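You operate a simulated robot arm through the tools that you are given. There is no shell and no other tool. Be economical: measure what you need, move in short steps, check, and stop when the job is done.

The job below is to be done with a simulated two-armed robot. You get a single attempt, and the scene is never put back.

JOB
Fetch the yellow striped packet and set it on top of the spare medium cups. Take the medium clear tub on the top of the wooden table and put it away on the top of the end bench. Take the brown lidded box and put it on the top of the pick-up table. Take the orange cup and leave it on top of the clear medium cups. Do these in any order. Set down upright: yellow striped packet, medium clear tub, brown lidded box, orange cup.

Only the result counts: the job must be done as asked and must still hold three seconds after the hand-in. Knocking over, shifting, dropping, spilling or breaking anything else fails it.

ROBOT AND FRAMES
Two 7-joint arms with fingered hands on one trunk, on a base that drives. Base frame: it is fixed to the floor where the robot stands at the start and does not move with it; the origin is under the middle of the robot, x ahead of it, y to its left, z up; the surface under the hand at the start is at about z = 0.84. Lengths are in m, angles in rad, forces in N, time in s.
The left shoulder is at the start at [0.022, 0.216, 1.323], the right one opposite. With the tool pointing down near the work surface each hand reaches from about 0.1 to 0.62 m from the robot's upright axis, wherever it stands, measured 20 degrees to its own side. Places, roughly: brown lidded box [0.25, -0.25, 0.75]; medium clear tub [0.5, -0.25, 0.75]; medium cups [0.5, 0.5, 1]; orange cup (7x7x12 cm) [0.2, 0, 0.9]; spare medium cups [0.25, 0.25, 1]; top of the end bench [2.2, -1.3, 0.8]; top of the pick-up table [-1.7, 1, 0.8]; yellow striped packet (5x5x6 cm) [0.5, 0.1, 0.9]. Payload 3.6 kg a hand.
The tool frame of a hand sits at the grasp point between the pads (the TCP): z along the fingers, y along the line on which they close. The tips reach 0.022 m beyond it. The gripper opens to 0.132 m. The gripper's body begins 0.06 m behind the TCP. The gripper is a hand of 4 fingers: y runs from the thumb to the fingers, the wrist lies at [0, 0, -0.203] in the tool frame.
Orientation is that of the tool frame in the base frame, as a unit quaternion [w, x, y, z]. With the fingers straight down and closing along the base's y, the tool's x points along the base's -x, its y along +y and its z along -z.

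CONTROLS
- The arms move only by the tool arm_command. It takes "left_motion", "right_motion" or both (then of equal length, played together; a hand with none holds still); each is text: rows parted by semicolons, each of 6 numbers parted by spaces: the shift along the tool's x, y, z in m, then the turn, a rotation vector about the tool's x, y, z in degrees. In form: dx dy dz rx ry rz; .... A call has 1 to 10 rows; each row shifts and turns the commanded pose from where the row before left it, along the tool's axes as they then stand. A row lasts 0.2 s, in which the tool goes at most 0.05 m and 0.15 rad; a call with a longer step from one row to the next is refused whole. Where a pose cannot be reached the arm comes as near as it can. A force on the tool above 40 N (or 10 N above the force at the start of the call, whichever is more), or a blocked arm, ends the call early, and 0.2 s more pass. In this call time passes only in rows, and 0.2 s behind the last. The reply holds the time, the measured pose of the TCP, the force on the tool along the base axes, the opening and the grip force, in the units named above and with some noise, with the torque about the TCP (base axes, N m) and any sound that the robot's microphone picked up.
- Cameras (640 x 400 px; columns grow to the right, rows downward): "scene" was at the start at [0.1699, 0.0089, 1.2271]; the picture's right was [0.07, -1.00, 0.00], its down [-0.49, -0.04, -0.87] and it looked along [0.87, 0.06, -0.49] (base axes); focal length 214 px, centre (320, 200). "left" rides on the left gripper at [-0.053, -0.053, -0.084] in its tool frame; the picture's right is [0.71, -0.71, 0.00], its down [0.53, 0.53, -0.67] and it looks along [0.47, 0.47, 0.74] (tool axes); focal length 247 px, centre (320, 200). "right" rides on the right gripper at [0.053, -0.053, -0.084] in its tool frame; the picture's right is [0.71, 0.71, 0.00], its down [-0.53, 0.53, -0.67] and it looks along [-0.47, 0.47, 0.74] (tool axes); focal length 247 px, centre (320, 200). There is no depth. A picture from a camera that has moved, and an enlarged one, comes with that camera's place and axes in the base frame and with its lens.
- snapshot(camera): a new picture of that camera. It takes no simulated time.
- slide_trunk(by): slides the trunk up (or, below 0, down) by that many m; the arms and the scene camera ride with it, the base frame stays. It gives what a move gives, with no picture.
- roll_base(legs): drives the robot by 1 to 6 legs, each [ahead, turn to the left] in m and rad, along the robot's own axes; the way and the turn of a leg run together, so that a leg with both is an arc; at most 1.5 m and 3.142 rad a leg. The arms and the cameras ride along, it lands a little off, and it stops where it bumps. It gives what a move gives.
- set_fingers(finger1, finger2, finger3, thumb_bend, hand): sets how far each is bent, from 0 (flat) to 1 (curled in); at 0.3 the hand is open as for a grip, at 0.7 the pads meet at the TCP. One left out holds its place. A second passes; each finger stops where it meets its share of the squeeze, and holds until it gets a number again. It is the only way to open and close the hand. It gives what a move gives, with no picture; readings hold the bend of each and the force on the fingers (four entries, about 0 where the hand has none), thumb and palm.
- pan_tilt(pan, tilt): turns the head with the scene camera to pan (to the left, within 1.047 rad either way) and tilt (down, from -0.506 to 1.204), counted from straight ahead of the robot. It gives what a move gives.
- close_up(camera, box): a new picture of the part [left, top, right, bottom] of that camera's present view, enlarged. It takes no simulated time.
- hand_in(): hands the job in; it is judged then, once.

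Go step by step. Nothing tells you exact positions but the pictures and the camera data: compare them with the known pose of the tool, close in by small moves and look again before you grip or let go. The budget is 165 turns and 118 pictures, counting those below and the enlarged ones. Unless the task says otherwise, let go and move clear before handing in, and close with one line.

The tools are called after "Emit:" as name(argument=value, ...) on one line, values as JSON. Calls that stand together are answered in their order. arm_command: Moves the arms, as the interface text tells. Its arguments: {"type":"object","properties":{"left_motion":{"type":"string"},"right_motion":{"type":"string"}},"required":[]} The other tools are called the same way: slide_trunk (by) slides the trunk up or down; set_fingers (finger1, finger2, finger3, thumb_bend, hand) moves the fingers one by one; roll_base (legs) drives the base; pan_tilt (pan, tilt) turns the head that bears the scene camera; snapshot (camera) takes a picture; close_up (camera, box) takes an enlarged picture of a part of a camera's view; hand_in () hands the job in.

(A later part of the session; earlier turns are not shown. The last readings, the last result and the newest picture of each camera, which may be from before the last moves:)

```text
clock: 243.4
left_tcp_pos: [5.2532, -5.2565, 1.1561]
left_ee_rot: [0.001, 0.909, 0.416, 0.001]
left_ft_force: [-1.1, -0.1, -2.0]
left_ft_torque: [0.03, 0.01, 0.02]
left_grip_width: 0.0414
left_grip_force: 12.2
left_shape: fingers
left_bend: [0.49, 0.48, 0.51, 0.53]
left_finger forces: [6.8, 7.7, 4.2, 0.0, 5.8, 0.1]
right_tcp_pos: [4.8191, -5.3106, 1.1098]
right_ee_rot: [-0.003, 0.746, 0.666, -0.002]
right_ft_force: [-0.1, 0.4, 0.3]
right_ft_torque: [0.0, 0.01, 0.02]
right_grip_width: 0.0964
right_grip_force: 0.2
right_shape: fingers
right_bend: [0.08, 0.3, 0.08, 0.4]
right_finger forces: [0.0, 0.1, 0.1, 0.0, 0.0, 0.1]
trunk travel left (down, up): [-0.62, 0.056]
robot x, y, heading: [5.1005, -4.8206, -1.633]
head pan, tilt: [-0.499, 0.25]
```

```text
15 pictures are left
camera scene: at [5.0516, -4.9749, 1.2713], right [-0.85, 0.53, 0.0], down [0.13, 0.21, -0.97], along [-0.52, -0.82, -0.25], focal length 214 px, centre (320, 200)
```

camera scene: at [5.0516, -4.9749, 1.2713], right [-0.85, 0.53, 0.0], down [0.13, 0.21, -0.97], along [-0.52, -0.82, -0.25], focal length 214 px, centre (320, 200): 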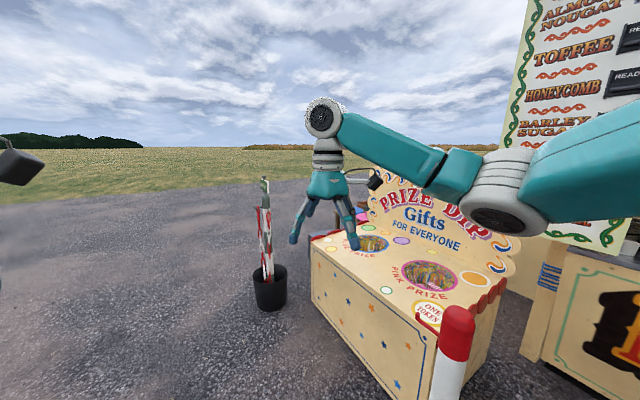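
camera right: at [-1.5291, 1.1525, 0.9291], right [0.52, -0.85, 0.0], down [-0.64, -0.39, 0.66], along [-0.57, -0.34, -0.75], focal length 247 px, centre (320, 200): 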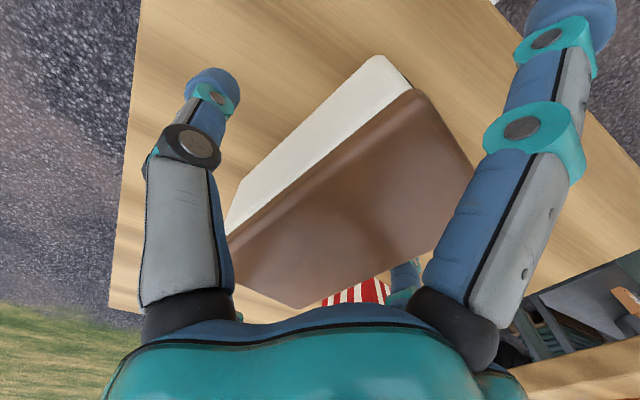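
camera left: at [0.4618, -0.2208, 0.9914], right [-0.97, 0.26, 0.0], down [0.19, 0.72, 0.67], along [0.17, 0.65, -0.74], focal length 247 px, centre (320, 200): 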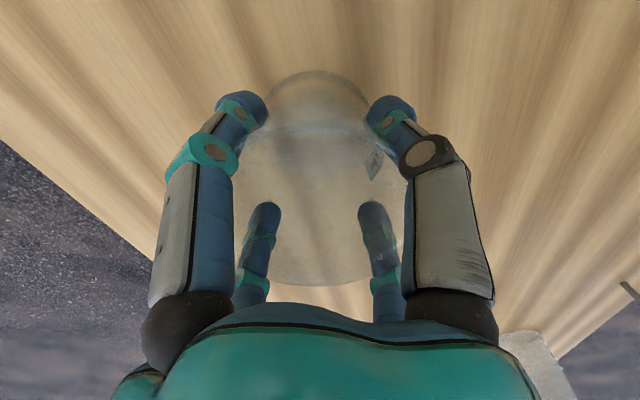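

A bucket with umbrellas stands near [4.61, −6.42]; I'll pass it on the east side and then head west behind the prize box.

Emit:
roll_base(legs=[[0, 0.2], [1.3, 0]])

Emit:
roll_base(legs=[[1.2, 0]])

Emit:
roll_base(legs=[[0, -0.75]])

Emit:
roll_base(legs=[[0, -0.75]])

Emit:
pan_tilt(pan=-0.45, tilt=0.2)

Emit:
snapshot(camera="scene")

```text
clock: 250.8
left_tcp_pos: [5.5226, -6.523, 1.1559]
left_ee_rot: [0.001, 0.862, 0.507, 0.0]
left_ft_force: [0.0, 0.2, -0.8]
left_ft_torque: [0.02, 0.0, -0.01]
left_grip_width: 0.0414
left_grip_force: 12.5
left_shape: fingers
left_bend: [0.49, 0.48, 0.51, 0.53]
left_finger forces: [6.7, 7.7, 4.2, 0.0, 5.7, 0.0]
right_tcp_pos: [5.1077, -6.6635, 1.1107]
right_ee_rot: [-0.004, 0.674, 0.739, -0.002]
right_ft_force: [-1.1, 0.1, -0.4]
right_ft_torque: [0.02, 0.02, 0.0]
right_grip_width: 0.0962
right_grip_force: 0.0
right_shape: fingers
right_bend: [0.08, 0.3, 0.08, 0.4]
right_finger forces: [0.0, 0.0, 0.0, 0.0, 0.0, 0.1]
trunk travel left (down, up): [-0.62, 0.056]
robot x, y, heading: [5.2882, -6.1244, -1.423]
head pan, tilt: [-0.499, 0.25]
```

```text
clock: 256.9
left_tcp_pos: [5.7024, -7.7082, 1.1557]
left_ee_rot: [0.002, 0.86, 0.51, 0.0]
left_ft_force: [0.1, 0.2, -0.5]
left_ft_torque: [0.01, 0.02, -0.01]
left_grip_width: 0.0413
left_grip_force: 12.1
left_shape: fingers
left_bend: [0.49, 0.48, 0.51, 0.53]
left_finger forces: [6.8, 7.7, 4.2, 0.0, 5.7, 0.1]
right_tcp_pos: [5.289, -7.8521, 1.1108]
right_ee_rot: [-0.003, 0.67, 0.742, -0.002]
right_ft_force: [0.2, 0.4, 0.7]
right_ft_torque: [-0.01, 0.0, -0.01]
right_grip_width: 0.0965
right_grip_force: 0.1
right_shape: fingers
right_bend: [0.08, 0.3, 0.08, 0.4]
right_finger forces: [0.0, 0.1, 0.0, 0.1, 0.0, 0.1]
trunk travel left (down, up): [-0.62, 0.056]
robot x, y, heading: [5.4619, -7.3152, -1.425]
head pan, tilt: [-0.499, 0.25]
```

```text
clock: 259.3
left_tcp_pos: [5.3745, -7.7652, 1.1568]
left_ee_rot: [0.001, 0.986, 0.164, 0.001]
left_ft_force: [1.1, 0.2, -1.1]
left_ft_torque: [0.05, -0.06, 0.01]
left_grip_width: 0.0409
left_grip_force: 11.9
left_shape: fingers
left_bend: [0.49, 0.48, 0.51, 0.53]
left_finger forces: [6.6, 7.4, 4.0, 0.0, 5.3, 0.0]
right_tcp_pos: [4.9733, -7.5935, 1.111]
right_ee_rot: [-0.005, 0.893, 0.45, 0.0]
right_ft_force: [0.3, 0.1, -0.6]
right_ft_torque: [0.02, -0.01, -0.06]
right_grip_width: 0.0962
right_grip_force: 0.0
right_shape: fingers
right_bend: [0.08, 0.3, 0.08, 0.4]
right_finger forces: [0.1, 0.0, 0.0, 0.0, 0.0, 0.0]
trunk travel left (down, up): [-0.62, 0.056]
robot x, y, heading: [5.4951, -7.3272, -2.156]
head pan, tilt: [-0.499, 0.25]
```

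```text
clock: 261.7
left_tcp_pos: [5.1064, -7.5689, 1.1582]
left_ee_rot: [0.002, 0.978, -0.208, 0.0]
left_ft_force: [-0.4, -0.1, -1.5]
left_ft_torque: [-0.03, 0.01, 0.03]
left_grip_width: 0.0407
left_grip_force: 12.3
left_shape: fingers
left_bend: [0.49, 0.48, 0.52, 0.53]
left_finger forces: [6.8, 7.2, 4.2, 0.0, 5.2, 0.0]
right_tcp_pos: [4.9269, -7.1689, 1.1118]
right_ee_rot: [-0.004, 0.996, 0.093, 0.001]
right_ft_force: [-0.5, 1.1, -0.6]
right_ft_torque: [0.02, 0.02, 0.03]
right_grip_width: 0.0964
right_grip_force: 0.0
right_shape: fingers
right_bend: [0.08, 0.3, 0.08, 0.4]
right_finger forces: [0.1, 0.0, 0.0, 0.0, 0.1, 0.1]
trunk travel left (down, up): [-0.62, 0.056]
robot x, y, heading: [5.4969, -7.3701, -2.9]
head pan, tilt: [-0.499, 0.25]
```

```text
clock: 262.3
left_tcp_pos: [5.1065, -7.5674, 1.1569]
left_ee_rot: [0.002, 0.978, -0.208, 0.001]
left_ft_force: [0.0, -0.2, -1.2]
left_ft_torque: [-0.01, -0.04, 0.0]
left_grip_width: 0.0408
left_grip_force: 12.4
left_shape: fingers
left_bend: [0.49, 0.48, 0.52, 0.53]
left_finger forces: [7.1, 7.6, 4.3, 0.1, 5.6, 0.0]
right_tcp_pos: [4.9264, -7.1681, 1.1105]
right_ee_rot: [-0.002, 0.996, 0.093, 0.0]
right_ft_force: [-0.3, 0.1, -0.2]
right_ft_torque: [-0.06, -0.02, -0.03]
right_grip_width: 0.0963
right_grip_force: 0.1
right_shape: fingers
right_bend: [0.08, 0.3, 0.08, 0.4]
right_finger forces: [0.0, 0.0, 0.0, 0.0, 0.0, 0.1]
trunk travel left (down, up): [-0.62, 0.056]
robot x, y, heading: [5.4952, -7.3636, -2.901]
head pan, tilt: [-0.45, 0.201]
```

```text
14 pictures are left
camera scene: at [5.3338, -7.3618, 1.2756], right [0.21, 0.98, 0.0], down [0.2, -0.04, -0.98], along [-0.96, 0.2, -0.2], focal length 214 px, centre (320, 200)
```

scene: 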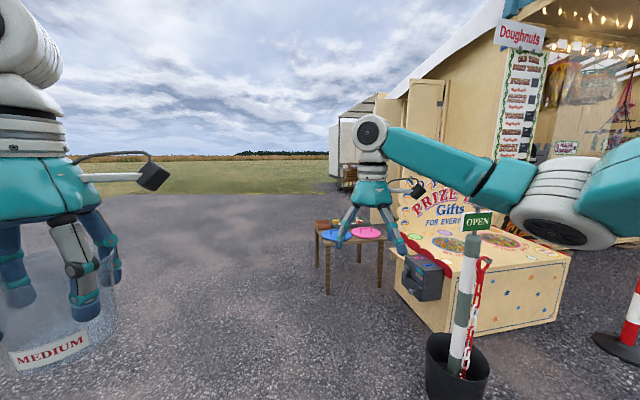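

The open door is in the south wall near x≈2.3. A small table stands at [3.4, −6.65]. First re-tighten the tub grip, then go west well south of that table.

Emit:
set_fingers(hand="left", finger1=0.62, finger2=0.62, finger3=0.62, thumb_bend=0.62)

Emit:
roll_base(legs=[[1.5, 0]])

Emit:
roll_base(legs=[[0, -0.25], [1.4, 0]])

Emit:
roll_base(legs=[[0, -0.7]])

Emit:
roll_base(legs=[[0, -0.7]])

Emit:
pan_tilt(pan=0.0, tilt=0.25)

Emit:
snapshot(camera="scene")

```text
clock: 263.3
left_tcp_pos: [5.1056, -7.5692, 1.1594]
left_ee_rot: [0.002, 0.978, -0.209, 0.0]
left_ft_force: [0.3, -0.2, -0.5]
left_ft_torque: [-0.03, -0.02, 0.01]
left_grip_width: 0.0404
left_grip_force: 15.3
left_shape: fingers
left_bend: [0.48, 0.47, 0.52, 0.54]
left_finger forces: [7.1, 8.2, 5.8, 0.0, 10.0, 0.0]
right_tcp_pos: [4.9289, -7.1708, 1.1119]
right_ee_rot: [-0.003, 0.996, 0.094, 0.001]
right_ft_force: [-0.1, -0.4, 0.7]
right_ft_torque: [0.02, -0.03, 0.0]
right_grip_width: 0.0964
right_grip_force: 0.0
right_shape: fingers
right_bend: [0.08, 0.3, 0.08, 0.4]
right_finger forces: [0.0, 0.1, 0.1, 0.1, 0.1, 0.1]
trunk travel left (down, up): [-0.62, 0.056]
robot x, y, heading: [5.4985, -7.3651, -2.903]
head pan, tilt: [-0.45, 0.201]
```

```text
clock: 270.8
left_tcp_pos: [3.6282, -7.8988, 1.1584]
left_ee_rot: [0.002, 0.976, -0.219, -0.001]
left_ft_force: [0.2, 0.7, -0.7]
left_ft_torque: [0.02, 0.0, -0.01]
left_grip_width: 0.0406
left_grip_force: 16.2
left_shape: fingers
left_bend: [0.48, 0.47, 0.52, 0.54]
left_finger forces: [7.0, 8.2, 5.8, 0.0, 10.0, 0.0]
right_tcp_pos: [3.4591, -7.4944, 1.1107]
right_ee_rot: [-0.003, 0.997, 0.081, 0.001]
right_ft_force: [0.0, -0.1, 0.4]
right_ft_torque: [0.03, -0.01, -0.01]
right_grip_width: 0.0963
right_grip_force: 0.0
right_shape: fingers
right_bend: [0.08, 0.3, 0.08, 0.4]
right_finger forces: [0.1, 0.1, 0.0, 0.0, 0.0, 0.0]
trunk travel left (down, up): [-0.62, 0.056]
robot x, y, heading: [4.0208, -7.7085, -2.934]
head pan, tilt: [-0.45, 0.201]
```

```text
clock: 278.6
left_tcp_pos: [2.2025, -7.7501, 1.1589]
left_ee_rot: [0.001, 0.94, -0.34, -0.001]
left_ft_force: [-0.1, 1.7, -1.7]
left_ft_torque: [0.01, -0.03, 0.01]
left_grip_width: 0.0405
left_grip_force: 15.6
left_shape: fingers
left_bend: [0.48, 0.47, 0.52, 0.54]
left_finger forces: [7.2, 8.3, 5.8, 0.1, 10.1, 0.0]
right_tcp_pos: [2.1408, -7.3143, 1.1132]
right_ee_rot: [-0.003, 0.999, -0.045, 0.001]
right_ft_force: [0.4, 0.0, 0.0]
right_ft_torque: [0.01, 0.02, 0.01]
right_grip_width: 0.0962
right_grip_force: 0.1
right_shape: fingers
right_bend: [0.08, 0.3, 0.08, 0.4]
right_finger forces: [0.0, 0.0, 0.0, 0.0, 0.0, 0.0]
trunk travel left (down, up): [-0.62, 0.056]
robot x, y, heading: [2.6319, -7.6639, 3.11]
head pan, tilt: [-0.45, 0.201]
```

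```text
clock: 280.9
left_tcp_pos: [2.2477, -7.4506, 1.1593]
left_ee_rot: [0.002, 0.767, -0.641, 0.0]
left_ft_force: [-0.1, 0.2, -1.3]
left_ft_torque: [-0.03, 0.0, -0.01]
left_grip_width: 0.0402
left_grip_force: 15.4
left_shape: fingers
left_bend: [0.48, 0.47, 0.52, 0.54]
left_finger forces: [7.1, 8.6, 5.7, 0.0, 9.9, 0.0]
right_tcp_pos: [2.4794, -7.0795, 1.1118]
right_ee_rot: [-0.003, 0.923, -0.385, 0.002]
right_ft_force: [1.3, -0.1, -0.5]
right_ft_torque: [0.02, -0.01, 0.01]
right_grip_width: 0.096
right_grip_force: 0.0
right_shape: fingers
right_bend: [0.08, 0.3, 0.08, 0.4]
right_finger forces: [0.0, 0.0, 0.0, 0.0, 0.1, 0.0]
trunk travel left (down, up): [-0.62, 0.056]
robot x, y, heading: [2.6137, -7.6872, 2.412]
head pan, tilt: [-0.45, 0.201]
```

```text
clock: 283.2
left_tcp_pos: [2.4843, -7.2679, 1.1592]
left_ee_rot: [-0.001, -0.502, 0.865, 0.002]
left_ft_force: [1.1, 0.7, -0.9]
left_ft_torque: [-0.04, -0.02, 0.04]
left_grip_width: 0.0401
left_grip_force: 16.0
left_shape: fingers
left_bend: [0.48, 0.47, 0.53, 0.54]
left_finger forces: [7.6, 8.6, 5.5, 0.0, 10.0, 0.0]
right_tcp_pos: [2.8999, -7.1318, 1.1124]
right_ee_rot: [-0.002, 0.736, -0.677, 0.003]
right_ft_force: [1.1, -0.2, -0.5]
right_ft_torque: [0.01, 0.01, 0.01]
right_grip_width: 0.0964
right_grip_force: 0.0
right_shape: fingers
right_bend: [0.08, 0.3, 0.08, 0.4]
right_finger forces: [0.0, 0.1, 0.1, 0.0, 0.1, 0.0]
trunk travel left (down, up): [-0.62, 0.056]
robot x, y, heading: [2.5741, -7.6886, 1.717]
head pan, tilt: [-0.45, 0.201]
```

```text
clock: 284.1
left_tcp_pos: [2.4812, -7.2677, 1.1604]
left_ee_rot: [-0.001, -0.502, 0.865, 0.002]
left_ft_force: [0.0, 0.2, -1.0]
left_ft_torque: [0.0, -0.06, 0.0]
left_grip_width: 0.0401
left_grip_force: 15.8
left_shape: fingers
left_bend: [0.48, 0.47, 0.53, 0.54]
left_finger forces: [7.7, 8.5, 5.7, 0.0, 10.1, 0.0]
right_tcp_pos: [2.8978, -7.1331, 1.1145]
right_ee_rot: [-0.003, 0.737, -0.676, 0.003]
right_ft_force: [0.0, 0.1, 0.4]
right_ft_torque: [0.02, 0.01, -0.02]
right_grip_width: 0.0965
right_grip_force: 0.1
right_shape: fingers
right_bend: [0.08, 0.3, 0.08, 0.4]
right_finger forces: [0.0, 0.1, 0.0, 0.0, 0.0, 0.0]
trunk travel left (down, up): [-0.62, 0.056]
robot x, y, heading: [2.5761, -7.6833, 1.712]
head pan, tilt: [0.0, 0.25]
```

```text
13 pictures are left
camera scene: at [2.5543, -7.5176, 1.2713], right [0.99, 0.14, 0.0], down [0.04, -0.25, -0.97], along [-0.14, 0.96, -0.25], focal length 214 px, centre (320, 200)
```

scene: 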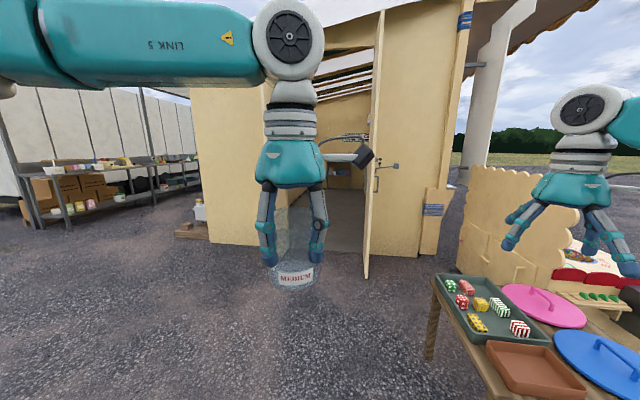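

The doorway in the south wall is open (about x 1.57–2.7, y −5.05), with the door leaf swung outward at x≈2.76. I'll stretch both arms straight ahead to keep the elbows in, then line up at x≈2.1.

Emit:
arm_command(left_motion="-0.0053 0.042 0 0 0 0;-0.0053 0.042 0 0 0 0;-0.0053 0.042 0 0 0 0;-0.0053 0.042 0 0 0 0;-0.0053 0.042 0 0 0 0", right_motion="-0.0158 0.0388 0 0 0 0;-0.0158 0.0388 0 0 0 0;-0.0158 0.0388 0 0 0 0;-0.0158 0.0388 0 0 0 0;-0.0158 0.0388 0 0 0 0")

Emit:
roll_base(legs=[[0, 0.35], [0.7, 0]])

Emit:
roll_base(legs=[[0, -0.47]])

Emit:
snapshot(camera="scene")

```text
clock: 285.3
left_tcp_pos: [2.3107, -7.139, 1.1616]
left_ee_rot: [-0.001, -0.501, 0.865, 0.001]
left_ft_force: [0.1, 0.9, -1.3]
left_ft_torque: [-0.01, -0.03, 0.03]
left_grip_width: 0.0401
left_grip_force: 16.1
left_shape: fingers
left_bend: [0.48, 0.47, 0.53, 0.54]
left_finger forces: [7.6, 8.5, 5.4, 0.0, 10.0, 0.0]
right_tcp_pos: [2.6969, -7.0689, 1.1133]
right_ee_rot: [-0.003, 0.736, -0.677, 0.004]
right_ft_force: [-0.1, -0.3, 0.1]
right_ft_torque: [0.0, 0.0, -0.01]
right_grip_width: 0.0963
right_grip_force: 0.0
right_shape: fingers
right_bend: [0.08, 0.3, 0.08, 0.4]
right_finger forces: [0.0, 0.1, 0.1, 0.0, 0.0, 0.1]
trunk travel left (down, up): [-0.62, 0.056]
robot x, y, heading: [2.5786, -7.6869, 1.708]
head pan, tilt: [0.0, 0.25]
```

```text
clock: 290.2
left_tcp_pos: [1.8213, -6.6501, 1.1623]
left_ee_rot: [-0.003, -0.642, 0.767, 0.0]
left_ft_force: [0.3, 0.1, -0.4]
left_ft_torque: [-0.04, -0.01, 0.03]
left_grip_width: 0.0401
left_grip_force: 16.1
left_shape: fingers
left_bend: [0.48, 0.47, 0.53, 0.54]
left_finger forces: [7.6, 8.7, 5.4, 0.1, 9.7, 0.0]
right_tcp_pos: [2.1592, -6.4534, 1.1125]
right_ee_rot: [-0.003, 0.841, -0.541, 0.003]
right_ft_force: [-0.2, -1.0, -1.4]
right_ft_torque: [-0.04, 0.03, 0.02]
right_grip_width: 0.0965
right_grip_force: 0.0
right_shape: fingers
right_bend: [0.08, 0.3, 0.08, 0.4]
right_finger forces: [0.0, 0.0, 0.0, 0.0, 0.1, 0.1]
trunk travel left (down, up): [-0.62, 0.056]
robot x, y, heading: [2.2514, -7.0747, 2.06]
head pan, tilt: [0.0, 0.25]
```

```text
clock: 292.0
left_tcp_pos: [2.0617, -6.4993, 1.1631]
left_ee_rot: [-0.002, -0.444, 0.896, 0.002]
left_ft_force: [0.4, 0.6, -1.4]
left_ft_torque: [0.0, 0.01, 0.03]
left_grip_width: 0.0401
left_grip_force: 15.6
left_shape: fingers
left_bend: [0.48, 0.47, 0.53, 0.55]
left_finger forces: [7.6, 8.7, 5.3, 0.0, 9.6, 0.0]
right_tcp_pos: [2.4529, -6.4784, 1.112]
right_ee_rot: [0.002, -0.691, 0.723, -0.004]
right_ft_force: [0.2, 0.0, 0.2]
right_ft_torque: [0.0, 0.02, -0.01]
right_grip_width: 0.0963
right_grip_force: 0.1
right_shape: fingers
right_bend: [0.08, 0.3, 0.08, 0.4]
right_finger forces: [0.0, 0.0, 0.0, 0.0, 0.0, 0.0]
trunk travel left (down, up): [-0.62, 0.056]
robot x, y, heading: [2.2258, -7.0756, 1.594]
head pan, tilt: [0.0, 0.25]
```

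```text
12 pictures are left
camera scene: at [2.2239, -6.9035, 1.271], right [1.0, 0.02, 0.0], down [0.01, -0.25, -0.97], along [-0.02, 0.97, -0.25], focal length 214 px, centre (320, 200)
```

scene: 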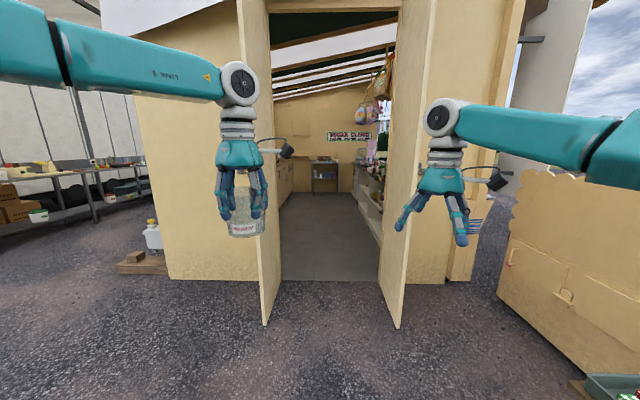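

I can see straight in: opening x 1.81–2.75 between two open leaves, and the end bench at the far end. I'll stretch the arms more and bring the hands closer together to narrow the elbows, and close the empty hand.

Emit:
set_fingers(hand="right", finger1=0.6, finger2=0.6, finger3=0.6, thumb_bend=0.6)

Emit:
arm_command(left_motion="-0.033 -0.0055 0 0 0 0;-0.033 -0.0055 0 0 0 0;0 0 0 0 0 0;0 0 0 0 0 0", right_motion="-0.006 0.0355 0 0 0 0;-0.006 0.0355 0 0 0 0;-0.006 0.0355 0 0 0 0;-0.006 0.0355 0 0 0 0")

Emit:
roll_base(legs=[[0, -0.06]])

Emit:
snapshot(camera="scene")

```text
clock: 293.0
left_tcp_pos: [2.0625, -6.5009, 1.1635]
left_ee_rot: [-0.001, -0.445, 0.896, 0.002]
left_ft_force: [-0.2, -0.6, -1.0]
left_ft_torque: [-0.01, 0.02, 0.03]
left_grip_width: 0.0397
left_grip_force: 16.0
left_shape: fingers
left_bend: [0.48, 0.47, 0.53, 0.55]
left_finger forces: [7.6, 8.7, 5.4, 0.0, 9.8, 0.1]
right_tcp_pos: [2.4535, -6.4792, 1.1123]
right_ee_rot: [0.002, -0.69, 0.724, -0.004]
right_ft_force: [-0.1, 0.5, -0.5]
right_ft_torque: [0.02, 0.01, -0.01]
right_grip_width: 0.0172
right_grip_force: 0.1
right_shape: fingers
right_bend: [0.6, 0.6, 0.6, 0.6]
right_finger forces: [0.0, 0.0, 0.0, 0.0, 0.1, 0.0]
trunk travel left (down, up): [-0.62, 0.056]
robot x, y, heading: [2.2212, -7.081, 1.588]
head pan, tilt: [0.0, 0.25]
```

```text
clock: 294.0
left_tcp_pos: [2.1096, -6.4604, 1.1629]
left_ee_rot: [-0.001, -0.444, 0.896, 0.003]
left_ft_force: [-0.6, 0.2, -0.8]
left_ft_torque: [-0.01, 0.02, 0.0]
left_grip_width: 0.0397
left_grip_force: 15.4
left_shape: fingers
left_bend: [0.48, 0.47, 0.53, 0.55]
left_finger forces: [7.5, 8.4, 5.2, 0.0, 9.5, 0.0]
left hand out of reach, approached as far as the arm can: row 2
right_tcp_pos: [2.3166, -6.4582, 1.1137]
right_ee_rot: [0.003, -0.69, 0.724, -0.003]
right_ft_force: [0.4, 0.0, 0.3]
right_ft_torque: [0.02, 0.0, 0.03]
right_grip_width: 0.0172
right_grip_force: 0.2
right_shape: fingers
right_bend: [0.6, 0.6, 0.6, 0.6]
right_finger forces: [0.0, 0.1, 0.1, 0.1, 0.0, 0.1]
right hand out of reach, approached as far as the arm can: row 4
trunk travel left (down, up): [-0.62, 0.056]
robot x, y, heading: [2.2219, -7.0761, 1.59]
head pan, tilt: [0.0, 0.25]
```

```text
clock: 294.9
left_tcp_pos: [2.1466, -6.4543, 1.1633]
left_ee_rot: [-0.002, -0.417, 0.909, 0.002]
left_ft_force: [0.0, -0.2, -1.7]
left_ft_torque: [-0.04, 0.02, 0.01]
left_grip_width: 0.04
left_grip_force: 15.4
left_shape: fingers
left_bend: [0.48, 0.47, 0.53, 0.55]
left_finger forces: [7.5, 8.4, 5.2, 0.1, 9.5, 0.0]
right_tcp_pos: [2.355, -6.4643, 1.1125]
right_ee_rot: [0.001, -0.669, 0.744, -0.004]
right_ft_force: [1.4, -0.5, 0.0]
right_ft_torque: [0.04, 0.04, 0.01]
right_grip_width: 0.0173
right_grip_force: 0.0
right_shape: fingers
right_bend: [0.6, 0.6, 0.6, 0.6]
right_finger forces: [0.0, 0.1, 0.1, 0.1, 0.1, 0.0]
trunk travel left (down, up): [-0.62, 0.056]
robot x, y, heading: [2.2223, -7.075, 1.531]
head pan, tilt: [0.0, 0.25]
```

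```text
11 pictures are left
camera scene: at [2.2316, -6.9048, 1.2712], right [1.0, -0.04, 0.0], down [-0.01, -0.25, -0.97], along [0.04, 0.97, -0.25], focal length 214 px, centre (320, 200)
```

scene: 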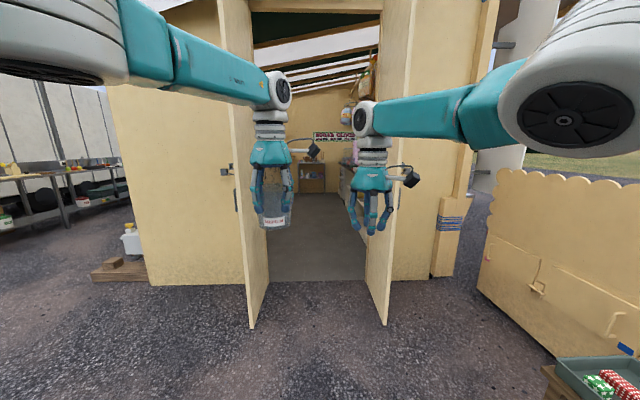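

Elbows are now within about ±0.36 m. Drive in straight through the doorway, checking position midway.

Emit:
roll_base(legs=[[0.9, 0]])

```text
clock: 299.6
left_tcp_pos: [2.1886, -5.5603, 1.1633]
left_ee_rot: [-0.001, -0.414, 0.91, 0.002]
left_ft_force: [-0.1, 1.2, -1.2]
left_ft_torque: [-0.03, 0.0, -0.03]
left_grip_width: 0.0399
left_grip_force: 15.8
left_shape: fingers
left_bend: [0.48, 0.47, 0.53, 0.55]
left_finger forces: [7.7, 8.6, 5.2, 0.0, 9.3, 0.0]
right_tcp_pos: [2.3968, -5.5727, 1.1136]
right_ee_rot: [0.001, -0.666, 0.746, -0.004]
right_ft_force: [0.3, 0.9, 0.6]
right_ft_torque: [-0.03, 0.04, 0.0]
right_grip_width: 0.0175
right_grip_force: 0.1
right_shape: fingers
right_bend: [0.6, 0.6, 0.6, 0.6]
right_finger forces: [0.0, 0.0, 0.1, 0.0, 0.0, 0.0]
trunk travel left (down, up): [-0.62, 0.056]
robot x, y, heading: [2.258, -6.183, 1.525]
head pan, tilt: [0.0, 0.25]
```

Emit:
roll_base(legs=[[0, 0.03], [0.7, 0]])

Emit:
snapshot(camera="scene")

```text
clock: 301.2
left_tcp_pos: [2.2133, -5.5236, 1.182]
left_ee_rot: [-0.001, -0.376, 0.926, 0.015]
left_ft_force: [0.9, -0.9, -0.3]
left_ft_torque: [0.14, 0.06, 0.0]
left_grip_width: 0.0396
left_grip_force: 15.9
left_shape: fingers
left_bend: [0.48, 0.47, 0.53, 0.55]
left_finger forces: [7.8, 8.7, 5.4, 0.0, 10.0, 0.0]
right_tcp_pos: [2.3829, -5.5201, 1.1304]
right_ee_rot: [0.011, -0.675, 0.737, 0.005]
right_ft_force: [-0.2, 0.3, -0.2]
right_ft_torque: [0.03, 0.05, -0.05]
right_grip_width: 0.0168
right_grip_force: 0.1
right_shape: fingers
right_bend: [0.6, 0.6, 0.6, 0.6]
right_finger forces: [0.1, 0.1, 0.0, 0.0, 0.0, 0.1]
trunk travel left (down, up): [-0.62, 0.056]
robot x, y, heading: [2.2621, -6.1079, 1.562]
head pan, tilt: [0.0, 0.25]
stopped in leg 2: the robot was blocked; the commanded pose is now the measured one
```

```text
10 pictures are left
camera scene: at [2.2701, -5.9556, 1.2733], right [1.0, 0.0, 0.0], down [0.0, -0.24, -0.97], along [0.0, 0.97, -0.24], focal length 214 px, centre (320, 200)
```

scene: 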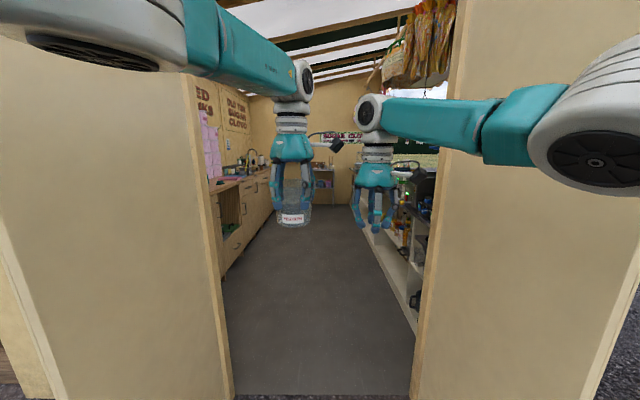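

The robot stopped short with a slight nose-up jolt. I'll look down at the base front and ground to see what touches.

Emit:
pan_tilt(pan=0.0, tilt=1.0)

Emit:
snapshot(camera="scene")

```text
clock: 302.3
left_tcp_pos: [2.1895, -5.5047, 1.1745]
left_ee_rot: [0.0, -0.401, 0.916, 0.008]
left_ft_force: [0.4, -0.3, -0.9]
left_ft_torque: [0.03, -0.03, -0.01]
left_grip_width: 0.0395
left_grip_force: 16.0
left_shape: fingers
left_bend: [0.48, 0.47, 0.53, 0.55]
left_finger forces: [7.8, 8.8, 5.2, 0.0, 9.9, 0.0]
right_tcp_pos: [2.3783, -5.5062, 1.1222]
right_ee_rot: [0.007, -0.675, 0.737, -0.001]
right_ft_force: [-0.6, 0.0, 0.0]
right_ft_torque: [0.01, -0.02, 0.01]
right_grip_width: 0.017
right_grip_force: 0.0
right_shape: fingers
right_bend: [0.6, 0.6, 0.6, 0.6]
right_finger forces: [0.0, 0.0, 0.1, 0.0, 0.0, 0.0]
trunk travel left (down, up): [-0.62, 0.056]
robot x, y, heading: [2.2635, -6.1101, 1.572]
head pan, tilt: [0.0, 1.0]
```

```text
9 pictures are left
camera scene: at [2.2658, -5.967, 1.2073], right [1.0, 0.0, 0.0], down [0.0, -0.84, -0.54], along [0.0, 0.54, -0.84], focal length 214 px, centre (320, 200)
```

scene: 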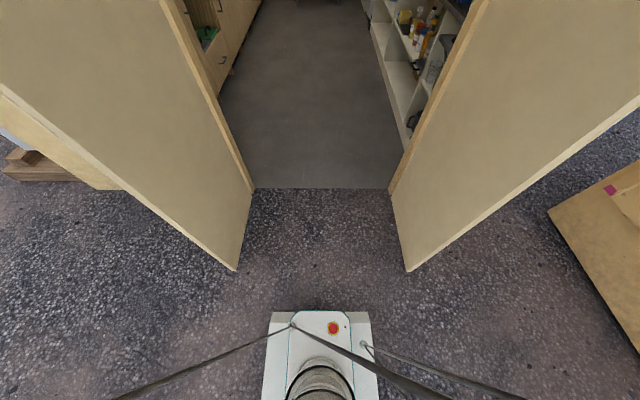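

The ground and base are clear, and my elbow estimate shows clearance, so I'll retry with a short forward move, slightly to the right to centre.

Emit:
roll_base(legs=[[0, -0.06]])

Emit:
roll_base(legs=[[0.25, 0]])

```text
clock: 303.2
left_tcp_pos: [2.2257, -5.4993, 1.1722]
left_ee_rot: [0.0, -0.376, 0.926, 0.008]
left_ft_force: [0.4, -1.0, -0.3]
left_ft_torque: [0.0, 0.03, -0.03]
left_grip_width: 0.0396
left_grip_force: 15.7
left_shape: fingers
left_bend: [0.48, 0.47, 0.53, 0.55]
left_finger forces: [7.8, 8.8, 5.2, 0.1, 9.8, 0.0]
right_tcp_pos: [2.4171, -5.5136, 1.1205]
right_ee_rot: [0.006, -0.653, 0.757, -0.002]
right_ft_force: [1.2, -0.3, -0.1]
right_ft_torque: [-0.01, -0.02, -0.01]
right_grip_width: 0.017
right_grip_force: 0.1
right_shape: fingers
right_bend: [0.6, 0.6, 0.6, 0.6]
right_finger forces: [0.1, 0.0, 0.0, 0.1, 0.1, 0.0]
trunk travel left (down, up): [-0.62, 0.056]
robot x, y, heading: [2.26, -6.1116, 1.508]
head pan, tilt: [0.0, 1.0]
```

```text
clock: 305.0
left_tcp_pos: [2.2382, -5.2529, 1.1726]
left_ee_rot: [0.0, -0.378, 0.926, 0.007]
left_ft_force: [0.8, -0.2, -1.2]
left_ft_torque: [0.0, 0.02, 0.0]
left_grip_width: 0.0394
left_grip_force: 16.0
left_shape: fingers
left_bend: [0.48, 0.47, 0.53, 0.55]
left_finger forces: [7.8, 8.7, 5.2, 0.1, 9.8, 0.0]
right_tcp_pos: [2.4285, -5.2661, 1.1213]
right_ee_rot: [0.006, -0.654, 0.757, -0.001]
right_ft_force: [-0.3, 0.1, -0.4]
right_ft_torque: [0.0, 0.01, -0.02]
right_grip_width: 0.0169
right_grip_force: 0.2
right_shape: fingers
right_bend: [0.6, 0.6, 0.6, 0.6]
right_finger forces: [0.0, 0.0, 0.1, 0.1, 0.0, 0.0]
trunk travel left (down, up): [-0.62, 0.056]
robot x, y, heading: [2.2746, -5.864, 1.508]
head pan, tilt: [0.0, 1.0]
```

It moved freely. Straighten and continue in short calls.

Emit:
roll_base(legs=[[0, 0.05]])

Emit:
roll_base(legs=[[0.5, 0]])

Emit:
roll_base(legs=[[0.5, 0]])

```text
clock: 305.8
left_tcp_pos: [2.2082, -5.2559, 1.1735]
left_ee_rot: [0.0, -0.4, 0.916, 0.007]
left_ft_force: [-0.5, -0.5, -0.8]
left_ft_torque: [-0.01, 0.04, -0.02]
left_grip_width: 0.0394
left_grip_force: 15.7
left_shape: fingers
left_bend: [0.48, 0.47, 0.53, 0.55]
left_finger forces: [7.8, 8.8, 5.1, 0.1, 9.7, 0.0]
right_tcp_pos: [2.3976, -5.2599, 1.1215]
right_ee_rot: [0.006, -0.673, 0.74, -0.002]
right_ft_force: [0.1, -0.1, -0.2]
right_ft_torque: [0.02, 0.0, 0.0]
right_grip_width: 0.0171
right_grip_force: 0.1
right_shape: fingers
right_bend: [0.6, 0.6, 0.6, 0.6]
right_finger forces: [0.0, 0.0, 0.0, 0.0, 0.0, 0.1]
trunk travel left (down, up): [-0.62, 0.056]
robot x, y, heading: [2.2766, -5.8663, 1.56]
head pan, tilt: [0.0, 1.0]
```

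```text
clock: 308.7
left_tcp_pos: [2.202, -4.7543, 1.1744]
left_ee_rot: [-0.001, -0.408, 0.913, 0.006]
left_ft_force: [-1.1, -0.1, -1.1]
left_ft_torque: [-0.01, -0.01, -0.01]
left_grip_width: 0.0392
left_grip_force: 15.8
left_shape: fingers
left_bend: [0.48, 0.47, 0.53, 0.55]
left_finger forces: [7.9, 8.9, 5.0, 0.0, 9.7, 0.0]
right_tcp_pos: [2.3912, -4.7574, 1.1219]
right_ee_rot: [0.006, -0.678, 0.735, -0.001]
right_ft_force: [0.2, -0.1, -0.3]
right_ft_torque: [0.0, 0.0, -0.01]
right_grip_width: 0.0168
right_grip_force: 0.0
right_shape: fingers
right_bend: [0.6, 0.6, 0.6, 0.6]
right_finger forces: [0.0, 0.0, 0.0, 0.0, 0.0, 0.0]
trunk travel left (down, up): [-0.62, 0.056]
robot x, y, heading: [2.2807, -5.3647, 1.574]
head pan, tilt: [0.0, 1.0]
```

```text
clock: 311.7
left_tcp_pos: [2.2106, -4.2411, 1.1745]
left_ee_rot: [-0.002, -0.401, 0.916, 0.006]
left_ft_force: [0.5, -1.0, -0.4]
left_ft_torque: [-0.04, -0.04, 0.03]
left_grip_width: 0.0398
left_grip_force: 15.7
left_shape: fingers
left_bend: [0.48, 0.47, 0.53, 0.55]
left_finger forces: [7.8, 8.9, 5.1, 0.0, 9.7, 0.0]
right_tcp_pos: [2.4014, -4.2471, 1.1221]
right_ee_rot: [0.006, -0.674, 0.739, -0.001]
right_ft_force: [-0.9, 0.1, -0.9]
right_ft_torque: [-0.02, 0.0, 0.0]
right_grip_width: 0.0167
right_grip_force: 0.0
right_shape: fingers
right_bend: [0.6, 0.6, 0.6, 0.6]
right_finger forces: [0.1, 0.1, 0.0, 0.0, 0.0, 0.1]
trunk travel left (down, up): [-0.62, 0.056]
robot x, y, heading: [2.285, -4.8542, 1.562]
head pan, tilt: [0.0, 1.0]
```

Inside. Continue north along the aisle, then look at the bench.

Emit:
roll_base(legs=[[0.8, 0]])

Emit:
roll_base(legs=[[0.8, 0]])

Emit:
pan_tilt(pan=0.0, tilt=0.4)

Emit:
snapshot(camera="scene")

```text
clock: 316.0
left_tcp_pos: [2.2173, -3.4521, 1.1761]
left_ee_rot: [-0.001, -0.402, 0.916, 0.006]
left_ft_force: [-0.4, 0.3, -0.3]
left_ft_torque: [-0.03, 0.02, 0.02]
left_grip_width: 0.0396
left_grip_force: 15.8
left_shape: fingers
left_bend: [0.48, 0.47, 0.53, 0.55]
left_finger forces: [7.8, 8.9, 5.1, 0.0, 9.6, 0.0]
right_tcp_pos: [2.4061, -3.4573, 1.1225]
right_ee_rot: [0.006, -0.673, 0.739, 0.0]
right_ft_force: [-0.2, 0.6, 0.4]
right_ft_torque: [0.01, -0.01, 0.01]
right_grip_width: 0.017
right_grip_force: 0.1
right_shape: fingers
right_bend: [0.6, 0.6, 0.6, 0.6]
right_finger forces: [0.1, 0.0, 0.1, 0.0, 0.0, 0.0]
trunk travel left (down, up): [-0.62, 0.056]
robot x, y, heading: [2.2887, -4.0631, 1.563]
head pan, tilt: [0.0, 1.0]
```

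```text
clock: 320.2
left_tcp_pos: [2.2108, -2.6704, 1.1762]
left_ee_rot: [-0.001, -0.407, 0.913, 0.007]
left_ft_force: [0.3, 0.2, -1.4]
left_ft_torque: [-0.04, 0.03, 0.03]
left_grip_width: 0.0398
left_grip_force: 15.7
left_shape: fingers
left_bend: [0.48, 0.47, 0.53, 0.55]
left_finger forces: [7.8, 9.1, 5.2, 0.0, 9.6, 0.0]
right_tcp_pos: [2.4007, -2.6723, 1.1236]
right_ee_rot: [0.007, -0.678, 0.735, -0.002]
right_ft_force: [-0.3, 0.3, 0.4]
right_ft_torque: [0.0, 0.02, -0.03]
right_grip_width: 0.0171
right_grip_force: 0.1
right_shape: fingers
right_bend: [0.6, 0.6, 0.6, 0.6]
right_finger forces: [0.1, 0.1, 0.0, 0.1, 0.0, 0.0]
trunk travel left (down, up): [-0.62, 0.056]
robot x, y, heading: [2.2894, -3.2823, 1.578]
head pan, tilt: [0.0, 1.0]
```

```text
clock: 321.2
left_tcp_pos: [2.211, -2.6708, 1.1777]
left_ee_rot: [0.0, -0.406, 0.914, 0.006]
left_ft_force: [0.1, -0.5, -1.2]
left_ft_torque: [-0.04, -0.01, 0.03]
left_grip_width: 0.0395
left_grip_force: 15.7
left_shape: fingers
left_bend: [0.48, 0.47, 0.53, 0.55]
left_finger forces: [7.9, 9.0, 5.2, 0.0, 9.5, 0.0]
right_tcp_pos: [2.4001, -2.673, 1.1246]
right_ee_rot: [0.006, -0.677, 0.736, -0.002]
right_ft_force: [0.2, 0.1, 0.5]
right_ft_torque: [0.0, 0.01, 0.01]
right_grip_width: 0.0171
right_grip_force: 0.0
right_shape: fingers
right_bend: [0.6, 0.6, 0.6, 0.6]
right_finger forces: [0.1, 0.0, 0.0, 0.0, 0.0, 0.0]
trunk travel left (down, up): [-0.62, 0.056]
robot x, y, heading: [2.289, -3.2809, 1.58]
head pan, tilt: [0.0, 0.4]
```

```text
8 pictures are left
camera scene: at [2.2906, -3.11, 1.2571], right [1.0, 0.0, 0.0], down [0.0, -0.39, -0.92], along [0.0, 0.92, -0.39], focal length 214 px, centre (320, 200)
```

scene: 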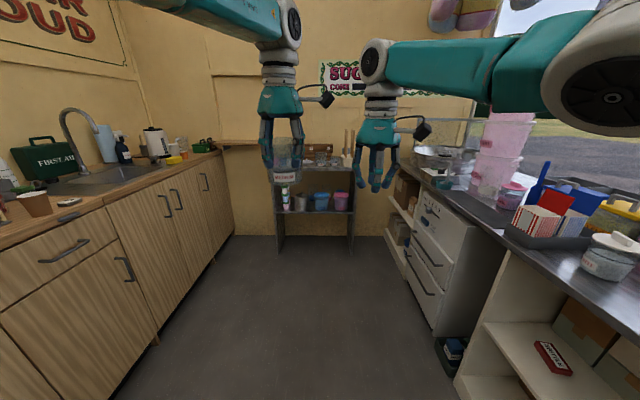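

The end bench is ahead (x≈1.9–2.59, front y≈−1.47), with some small items on it. Advance, drifting slightly left away from the counter, then look closely at its top.

Emit:
roll_base(legs=[[0, 0.1]])

Emit:
roll_base(legs=[[0.75, 0]])

Emit:
roll_base(legs=[[0, -0.1]])

Emit:
pan_tilt(pan=0.0, tilt=0.5)

Emit:
snapshot(camera="scene")

```text
clock: 322.1
left_tcp_pos: [2.1506, -2.6806, 1.1773]
left_ee_rot: [-0.002, -0.452, 0.892, 0.007]
left_ft_force: [-0.1, 0.5, -0.9]
left_ft_torque: [-0.01, -0.02, -0.01]
left_grip_width: 0.0397
left_grip_force: 15.6
left_shape: fingers
left_bend: [0.48, 0.47, 0.53, 0.55]
left_finger forces: [7.9, 9.0, 5.2, 0.1, 9.5, 0.0]
right_tcp_pos: [2.3384, -2.6653, 1.1252]
right_ee_rot: [-0.008, 0.712, -0.702, 0.001]
right_ft_force: [-0.4, -0.2, 0.1]
right_ft_torque: [0.01, 0.01, -0.02]
right_grip_width: 0.0169
right_grip_force: 0.0
right_shape: fingers
right_bend: [0.6, 0.6, 0.6, 0.6]
right_finger forces: [0.0, 0.0, 0.1, 0.0, 0.0, 0.0]
trunk travel left (down, up): [-0.62, 0.056]
robot x, y, heading: [2.2961, -3.2822, 1.671]
head pan, tilt: [0.0, 0.4]
```

```text
clock: 326.1
left_tcp_pos: [2.0706, -1.948, 1.1771]
left_ee_rot: [-0.002, -0.453, 0.892, 0.006]
left_ft_force: [-0.1, -0.7, -1.1]
left_ft_torque: [0.0, 0.02, -0.01]
left_grip_width: 0.0396
left_grip_force: 15.7
left_shape: fingers
left_bend: [0.48, 0.47, 0.53, 0.55]
left_finger forces: [7.9, 9.0, 5.2, 0.0, 9.5, 0.0]
right_tcp_pos: [2.2586, -1.9319, 1.125]
right_ee_rot: [-0.007, 0.715, -0.699, 0.001]
right_ft_force: [-1.0, 0.4, 0.4]
right_ft_torque: [-0.04, 0.03, 0.02]
right_grip_width: 0.0169
right_grip_force: 0.1
right_shape: fingers
right_bend: [0.6, 0.6, 0.6, 0.6]
right_finger forces: [0.0, 0.0, 0.0, 0.0, 0.1, 0.1]
trunk travel left (down, up): [-0.62, 0.056]
robot x, y, heading: [2.2164, -2.5476, 1.683]
head pan, tilt: [0.0, 0.4]
```

```text
clock: 327.2
left_tcp_pos: [2.1304, -1.9355, 1.1789]
left_ee_rot: [-0.001, -0.409, 0.913, 0.005]
left_ft_force: [0.8, -0.1, -1.8]
left_ft_torque: [-0.02, 0.01, 0.01]
left_grip_width: 0.0396
left_grip_force: 15.9
left_shape: fingers
left_bend: [0.48, 0.47, 0.53, 0.55]
left_finger forces: [8.1, 9.0, 5.2, 0.0, 9.4, 0.0]
right_tcp_pos: [2.3194, -1.9396, 1.1262]
right_ee_rot: [0.006, -0.678, 0.735, -0.001]
right_ft_force: [1.1, 0.2, 0.0]
right_ft_torque: [0.02, 0.03, 0.01]
right_grip_width: 0.017
right_grip_force: 0.1
right_shape: fingers
right_bend: [0.6, 0.6, 0.6, 0.6]
right_finger forces: [0.0, 0.0, 0.0, 0.0, 0.0, 0.0]
trunk travel left (down, up): [-0.62, 0.056]
robot x, y, heading: [2.2099, -2.5495, 1.582]
head pan, tilt: [0.0, 0.4]
stopped in leg 1: the robot was blocked; the commanded pose is now the measured one
```

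```text
clock: 327.9
left_tcp_pos: [2.1296, -1.9372, 1.1786]
left_ee_rot: [-0.001, -0.408, 0.913, 0.007]
left_ft_force: [-0.1, 0.1, -1.1]
left_ft_torque: [-0.01, 0.0, -0.02]
left_grip_width: 0.0394
left_grip_force: 16.1
left_shape: fingers
left_bend: [0.48, 0.47, 0.53, 0.55]
left_finger forces: [8.0, 9.0, 5.2, 0.0, 9.3, 0.0]
right_tcp_pos: [2.3189, -1.9412, 1.1273]
right_ee_rot: [0.007, -0.678, 0.735, -0.001]
right_ft_force: [-0.1, 0.0, 0.5]
right_ft_torque: [0.01, 0.02, 0.0]
right_grip_width: 0.017
right_grip_force: 0.1
right_shape: fingers
right_bend: [0.6, 0.6, 0.6, 0.6]
right_finger forces: [0.0, 0.1, 0.0, 0.0, 0.0, 0.0]
trunk travel left (down, up): [-0.62, 0.056]
robot x, y, heading: [2.2057, -2.5469, 1.579]
head pan, tilt: [0.0, 0.499]
```

```text
7 pictures are left
camera scene: at [2.2113, -2.3789, 1.2481], right [1.0, 0.01, 0.0], down [0.0, -0.48, -0.88], along [-0.01, 0.88, -0.48], focal length 214 px, centre (320, 200)
```

scene: 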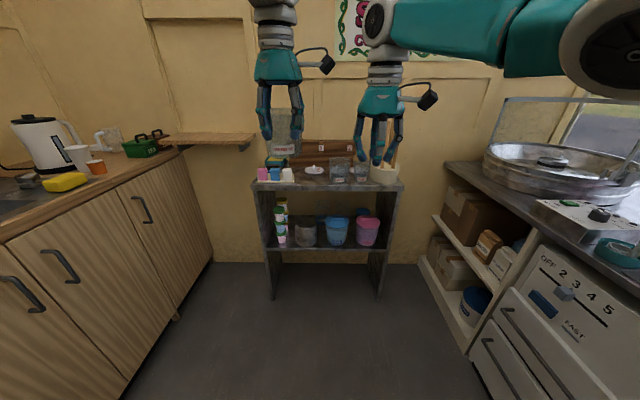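

The bench top is at z≈0.81 with front edge y≈−1.45, x 1.87–2.60, and holds several items. Zoom in to find a free spot.

Emit:
close_up(camera="scene", box=[240, 130, 416, 210])

```text
3.64 times, centred on (328, 170) of scene
camera zoom: at [2.2113, -2.3789, 1.2481], right [1.0, 0.01, 0.0], down [0.0, -0.48, -0.88], along [-0.01, 0.88, -0.48], focal length 780 px, centre (291, 309)
```

zoom: 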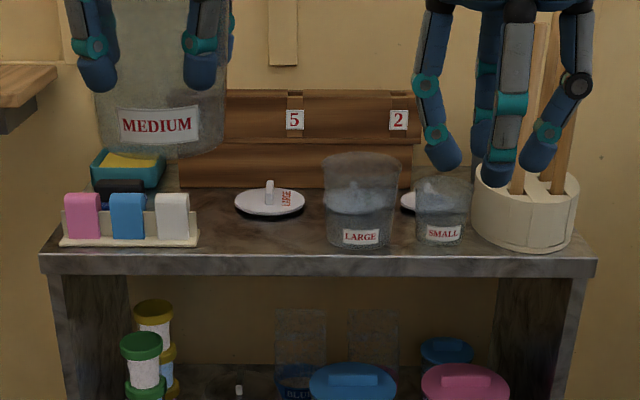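

A free patch lies between the eraser rack and the LARGE tub, in front of the lid: centre about [2.167, −1.35]. I'll draw both hands back a bit, level the tub, then roll up to the bench.

Emit:
arm_command(left_motion="0.0221 -0.0377 0 0.78 0.23 0;0.0221 -0.0377 0 0 0 0;0.0221 -0.0377 0 0 0 0;0 0 0 0 0 0;0 0 0 0 0 0", right_motion="0.036 -0.015 0 0 0 0;0.036 -0.015 0 0 0 0;0.036 -0.015 0 0 0 0;0.036 -0.015 0 0 0 0;0.036 -0.015 0 0 0 0")

Emit:
roll_base(legs=[[0.45, 0]])

Emit:
roll_base(legs=[[0.22, 0]])

```text
clock: 329.1
left_tcp_pos: [2.1671, -2.0633, 1.1815]
left_ee_rot: [0.0, -0.408, 0.913, 0.0]
left_ft_force: [0.0, -0.3, -0.9]
left_ft_torque: [-0.03, 0.01, -0.02]
left_grip_width: 0.0397
left_grip_force: 15.7
left_shape: fingers
left_bend: [0.48, 0.47, 0.53, 0.55]
left_finger forces: [8.5, 9.1, 5.0, 0.0, 9.3, 0.1]
right_tcp_pos: [2.3822, -2.1272, 1.1247]
right_ee_rot: [0.006, -0.678, 0.735, -0.001]
right_ft_force: [-0.7, 0.1, -1.1]
right_ft_torque: [-0.01, 0.01, -0.01]
right_grip_width: 0.0174
right_grip_force: 0.1
right_shape: fingers
right_bend: [0.6, 0.6, 0.6, 0.6]
right_finger forces: [0.0, 0.1, 0.0, 0.0, 0.0, 0.0]
trunk travel left (down, up): [-0.62, 0.056]
robot x, y, heading: [2.2097, -2.5447, 1.579]
head pan, tilt: [0.0, 0.499]
```

```text
clock: 331.8
left_tcp_pos: [2.1677, -1.6104, 1.1805]
left_ee_rot: [-0.001, -0.406, 0.914, -0.001]
left_ft_force: [0.8, -0.2, -1.1]
left_ft_torque: [-0.01, 0.01, 0.0]
left_grip_width: 0.0396
left_grip_force: 15.7
left_shape: fingers
left_bend: [0.48, 0.47, 0.53, 0.55]
left_finger forces: [8.5, 8.9, 4.9, 0.1, 9.2, 0.0]
right_tcp_pos: [2.3794, -1.6742, 1.1264]
right_ee_rot: [0.006, -0.676, 0.737, -0.002]
right_ft_force: [0.2, 0.5, 0.2]
right_ft_torque: [-0.02, 0.0, 0.01]
right_grip_width: 0.017
right_grip_force: 0.0
right_shape: fingers
right_bend: [0.6, 0.6, 0.6, 0.6]
right_finger forces: [0.0, 0.0, 0.0, 0.1, 0.0, 0.0]
trunk travel left (down, up): [-0.62, 0.056]
robot x, y, heading: [2.2057, -2.1014, 1.575]
head pan, tilt: [0.0, 0.499]
```

```text
clock: 333.5
left_tcp_pos: [2.1668, -1.3875, 1.1816]
left_ee_rot: [0.0, -0.407, 0.914, -0.001]
left_ft_force: [-0.4, 0.2, -1.5]
left_ft_torque: [-0.01, -0.01, 0.01]
left_grip_width: 0.0401
left_grip_force: 16.4
left_shape: fingers
left_bend: [0.48, 0.47, 0.53, 0.55]
left_finger forces: [8.6, 9.0, 5.0, 0.1, 9.1, 0.0]
right_tcp_pos: [2.3785, -1.4503, 1.1251]
right_ee_rot: [0.007, -0.676, 0.737, -0.001]
right_ft_force: [0.1, 1.3, 0.2]
right_ft_torque: [-0.04, -0.03, -0.03]
right_grip_width: 0.0171
right_grip_force: 0.1
right_shape: fingers
right_bend: [0.6, 0.6, 0.6, 0.6]
right_finger forces: [0.0, 0.0, 0.0, 0.0, 0.0, 0.1]
trunk travel left (down, up): [-0.62, 0.056]
robot x, y, heading: [2.2087, -1.8734, 1.577]
head pan, tilt: [0.0, 0.499]
```

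Now look at the bench top from here.

Emit:
pan_tilt(pan=0.0, tilt=0.75)

Emit:
close_up(camera="scene", box=[180, 60, 460, 260])

```text
clock: 334.3
left_tcp_pos: [2.1663, -1.3894, 1.1817]
left_ee_rot: [0.0, -0.407, 0.914, -0.001]
left_ft_force: [-0.6, 0.2, -1.2]
left_ft_torque: [-0.02, 0.0, 0.01]
left_grip_width: 0.0397
left_grip_force: 15.9
left_shape: fingers
left_bend: [0.48, 0.47, 0.53, 0.55]
left_finger forces: [8.4, 9.0, 5.0, 0.0, 9.2, 0.0]
right_tcp_pos: [2.3792, -1.4515, 1.1272]
right_ee_rot: [0.007, -0.677, 0.736, -0.001]
right_ft_force: [-0.5, -0.5, -0.7]
right_ft_torque: [-0.03, 0.01, 0.02]
right_grip_width: 0.0172
right_grip_force: 0.0
right_shape: fingers
right_bend: [0.6, 0.6, 0.6, 0.6]
right_finger forces: [0.1, 0.0, 0.0, 0.0, 0.1, 0.0]
trunk travel left (down, up): [-0.62, 0.056]
robot x, y, heading: [2.2056, -1.8748, 1.573]
head pan, tilt: [0.0, 0.75]
```

```text
2.00 times, centred on (320, 160) of scene
camera zoom: at [2.2085, -1.7135, 1.2263], right [1.0, 0.0, 0.0], down [0.0, -0.68, -0.73], along [0.0, 0.73, -0.68], focal length 429 px, centre (320, 280)
```

zoom: 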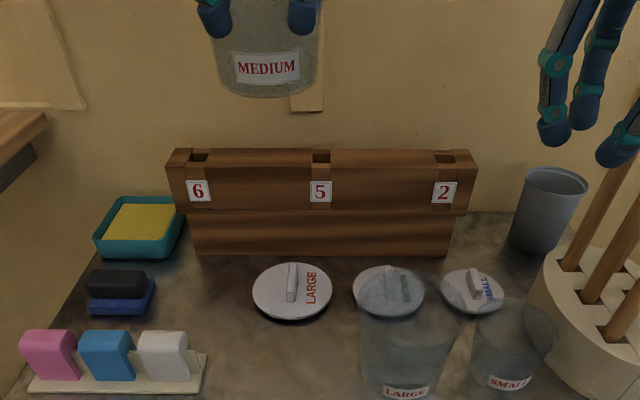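

Combining both views, the bench top is at z≈0.845; the free patch is x 2.09–2.24, y −1.50…−1.375. Aim the tub at [2.163, −1.437] and descend most of the way.

Emit:
arm_command(left_motion="0.038 -0.029 0 0 0 0;0 0 0.045 0 0 0;0 0 0.045 0 0 0;0 0 0.045 0 0 0;0 0 0.045 0 0 0;0 0 0.02 0 0 0")

Emit:
pan_tilt(pan=0.0, tilt=0.95)

Emit:
snapshot(camera="scene")

```text
clock: 335.7
left_tcp_pos: [2.1619, -1.4366, 0.9819]
left_ee_rot: [0.001, -0.407, 0.913, -0.001]
left_ft_force: [-0.7, -0.6, -0.3]
left_ft_torque: [-0.03, 0.0, 0.01]
left_grip_width: 0.0399
left_grip_force: 16.1
left_shape: fingers
left_bend: [0.48, 0.47, 0.54, 0.55]
left_finger forces: [8.6, 9.1, 4.9, 0.0, 9.0, 0.0]
right_tcp_pos: [2.3784, -1.4516, 1.1263]
right_ee_rot: [0.006, -0.677, 0.736, -0.001]
right_ft_force: [0.0, 0.0, 0.0]
right_ft_torque: [0.03, -0.02, 0.0]
right_grip_width: 0.017
right_grip_force: 0.1
right_shape: fingers
right_bend: [0.6, 0.6, 0.6, 0.6]
right_finger forces: [0.0, 0.1, 0.1, 0.0, 0.0, 0.1]
trunk travel left (down, up): [-0.62, 0.056]
robot x, y, heading: [2.2046, -1.8738, 1.578]
head pan, tilt: [0.0, 0.75]
```

```text
clock: 336.4
left_tcp_pos: [2.1631, -1.4362, 0.9837]
left_ee_rot: [0.001, -0.407, 0.913, -0.001]
left_ft_force: [-0.7, -0.6, -0.6]
left_ft_torque: [-0.01, 0.0, -0.01]
left_grip_width: 0.0398
left_grip_force: 16.2
left_shape: fingers
left_bend: [0.48, 0.47, 0.54, 0.55]
left_finger forces: [8.7, 9.1, 4.9, 0.0, 9.0, 0.0]
right_tcp_pos: [2.3795, -1.4521, 1.1273]
right_ee_rot: [0.006, -0.677, 0.736, -0.001]
right_ft_force: [-0.5, 0.4, 0.2]
right_ft_torque: [0.0, -0.01, -0.02]
right_grip_width: 0.0168
right_grip_force: 0.0
right_shape: fingers
right_bend: [0.6, 0.6, 0.6, 0.6]
right_finger forces: [0.0, 0.1, 0.1, 0.0, 0.0, 0.0]
trunk travel left (down, up): [-0.62, 0.056]
robot x, y, heading: [2.2033, -1.8702, 1.576]
head pan, tilt: [0.0, 0.949]
```

```text
4 pictures are left
camera scene: at [2.2085, -1.7233, 1.2107], right [1.0, 0.0, 0.0], down [0.0, -0.81, -0.58], along [0.0, 0.58, -0.81], focal length 214 px, centre (320, 200)
```

scene: 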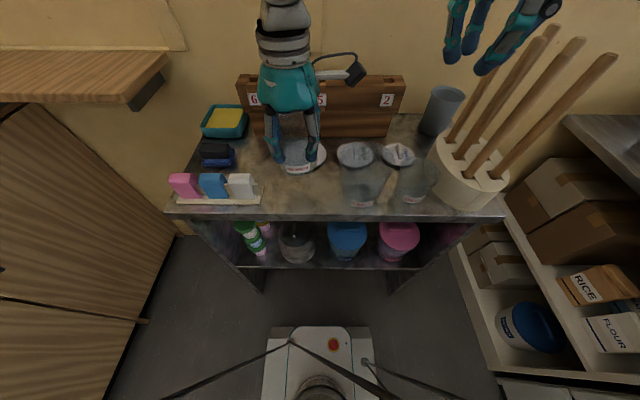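

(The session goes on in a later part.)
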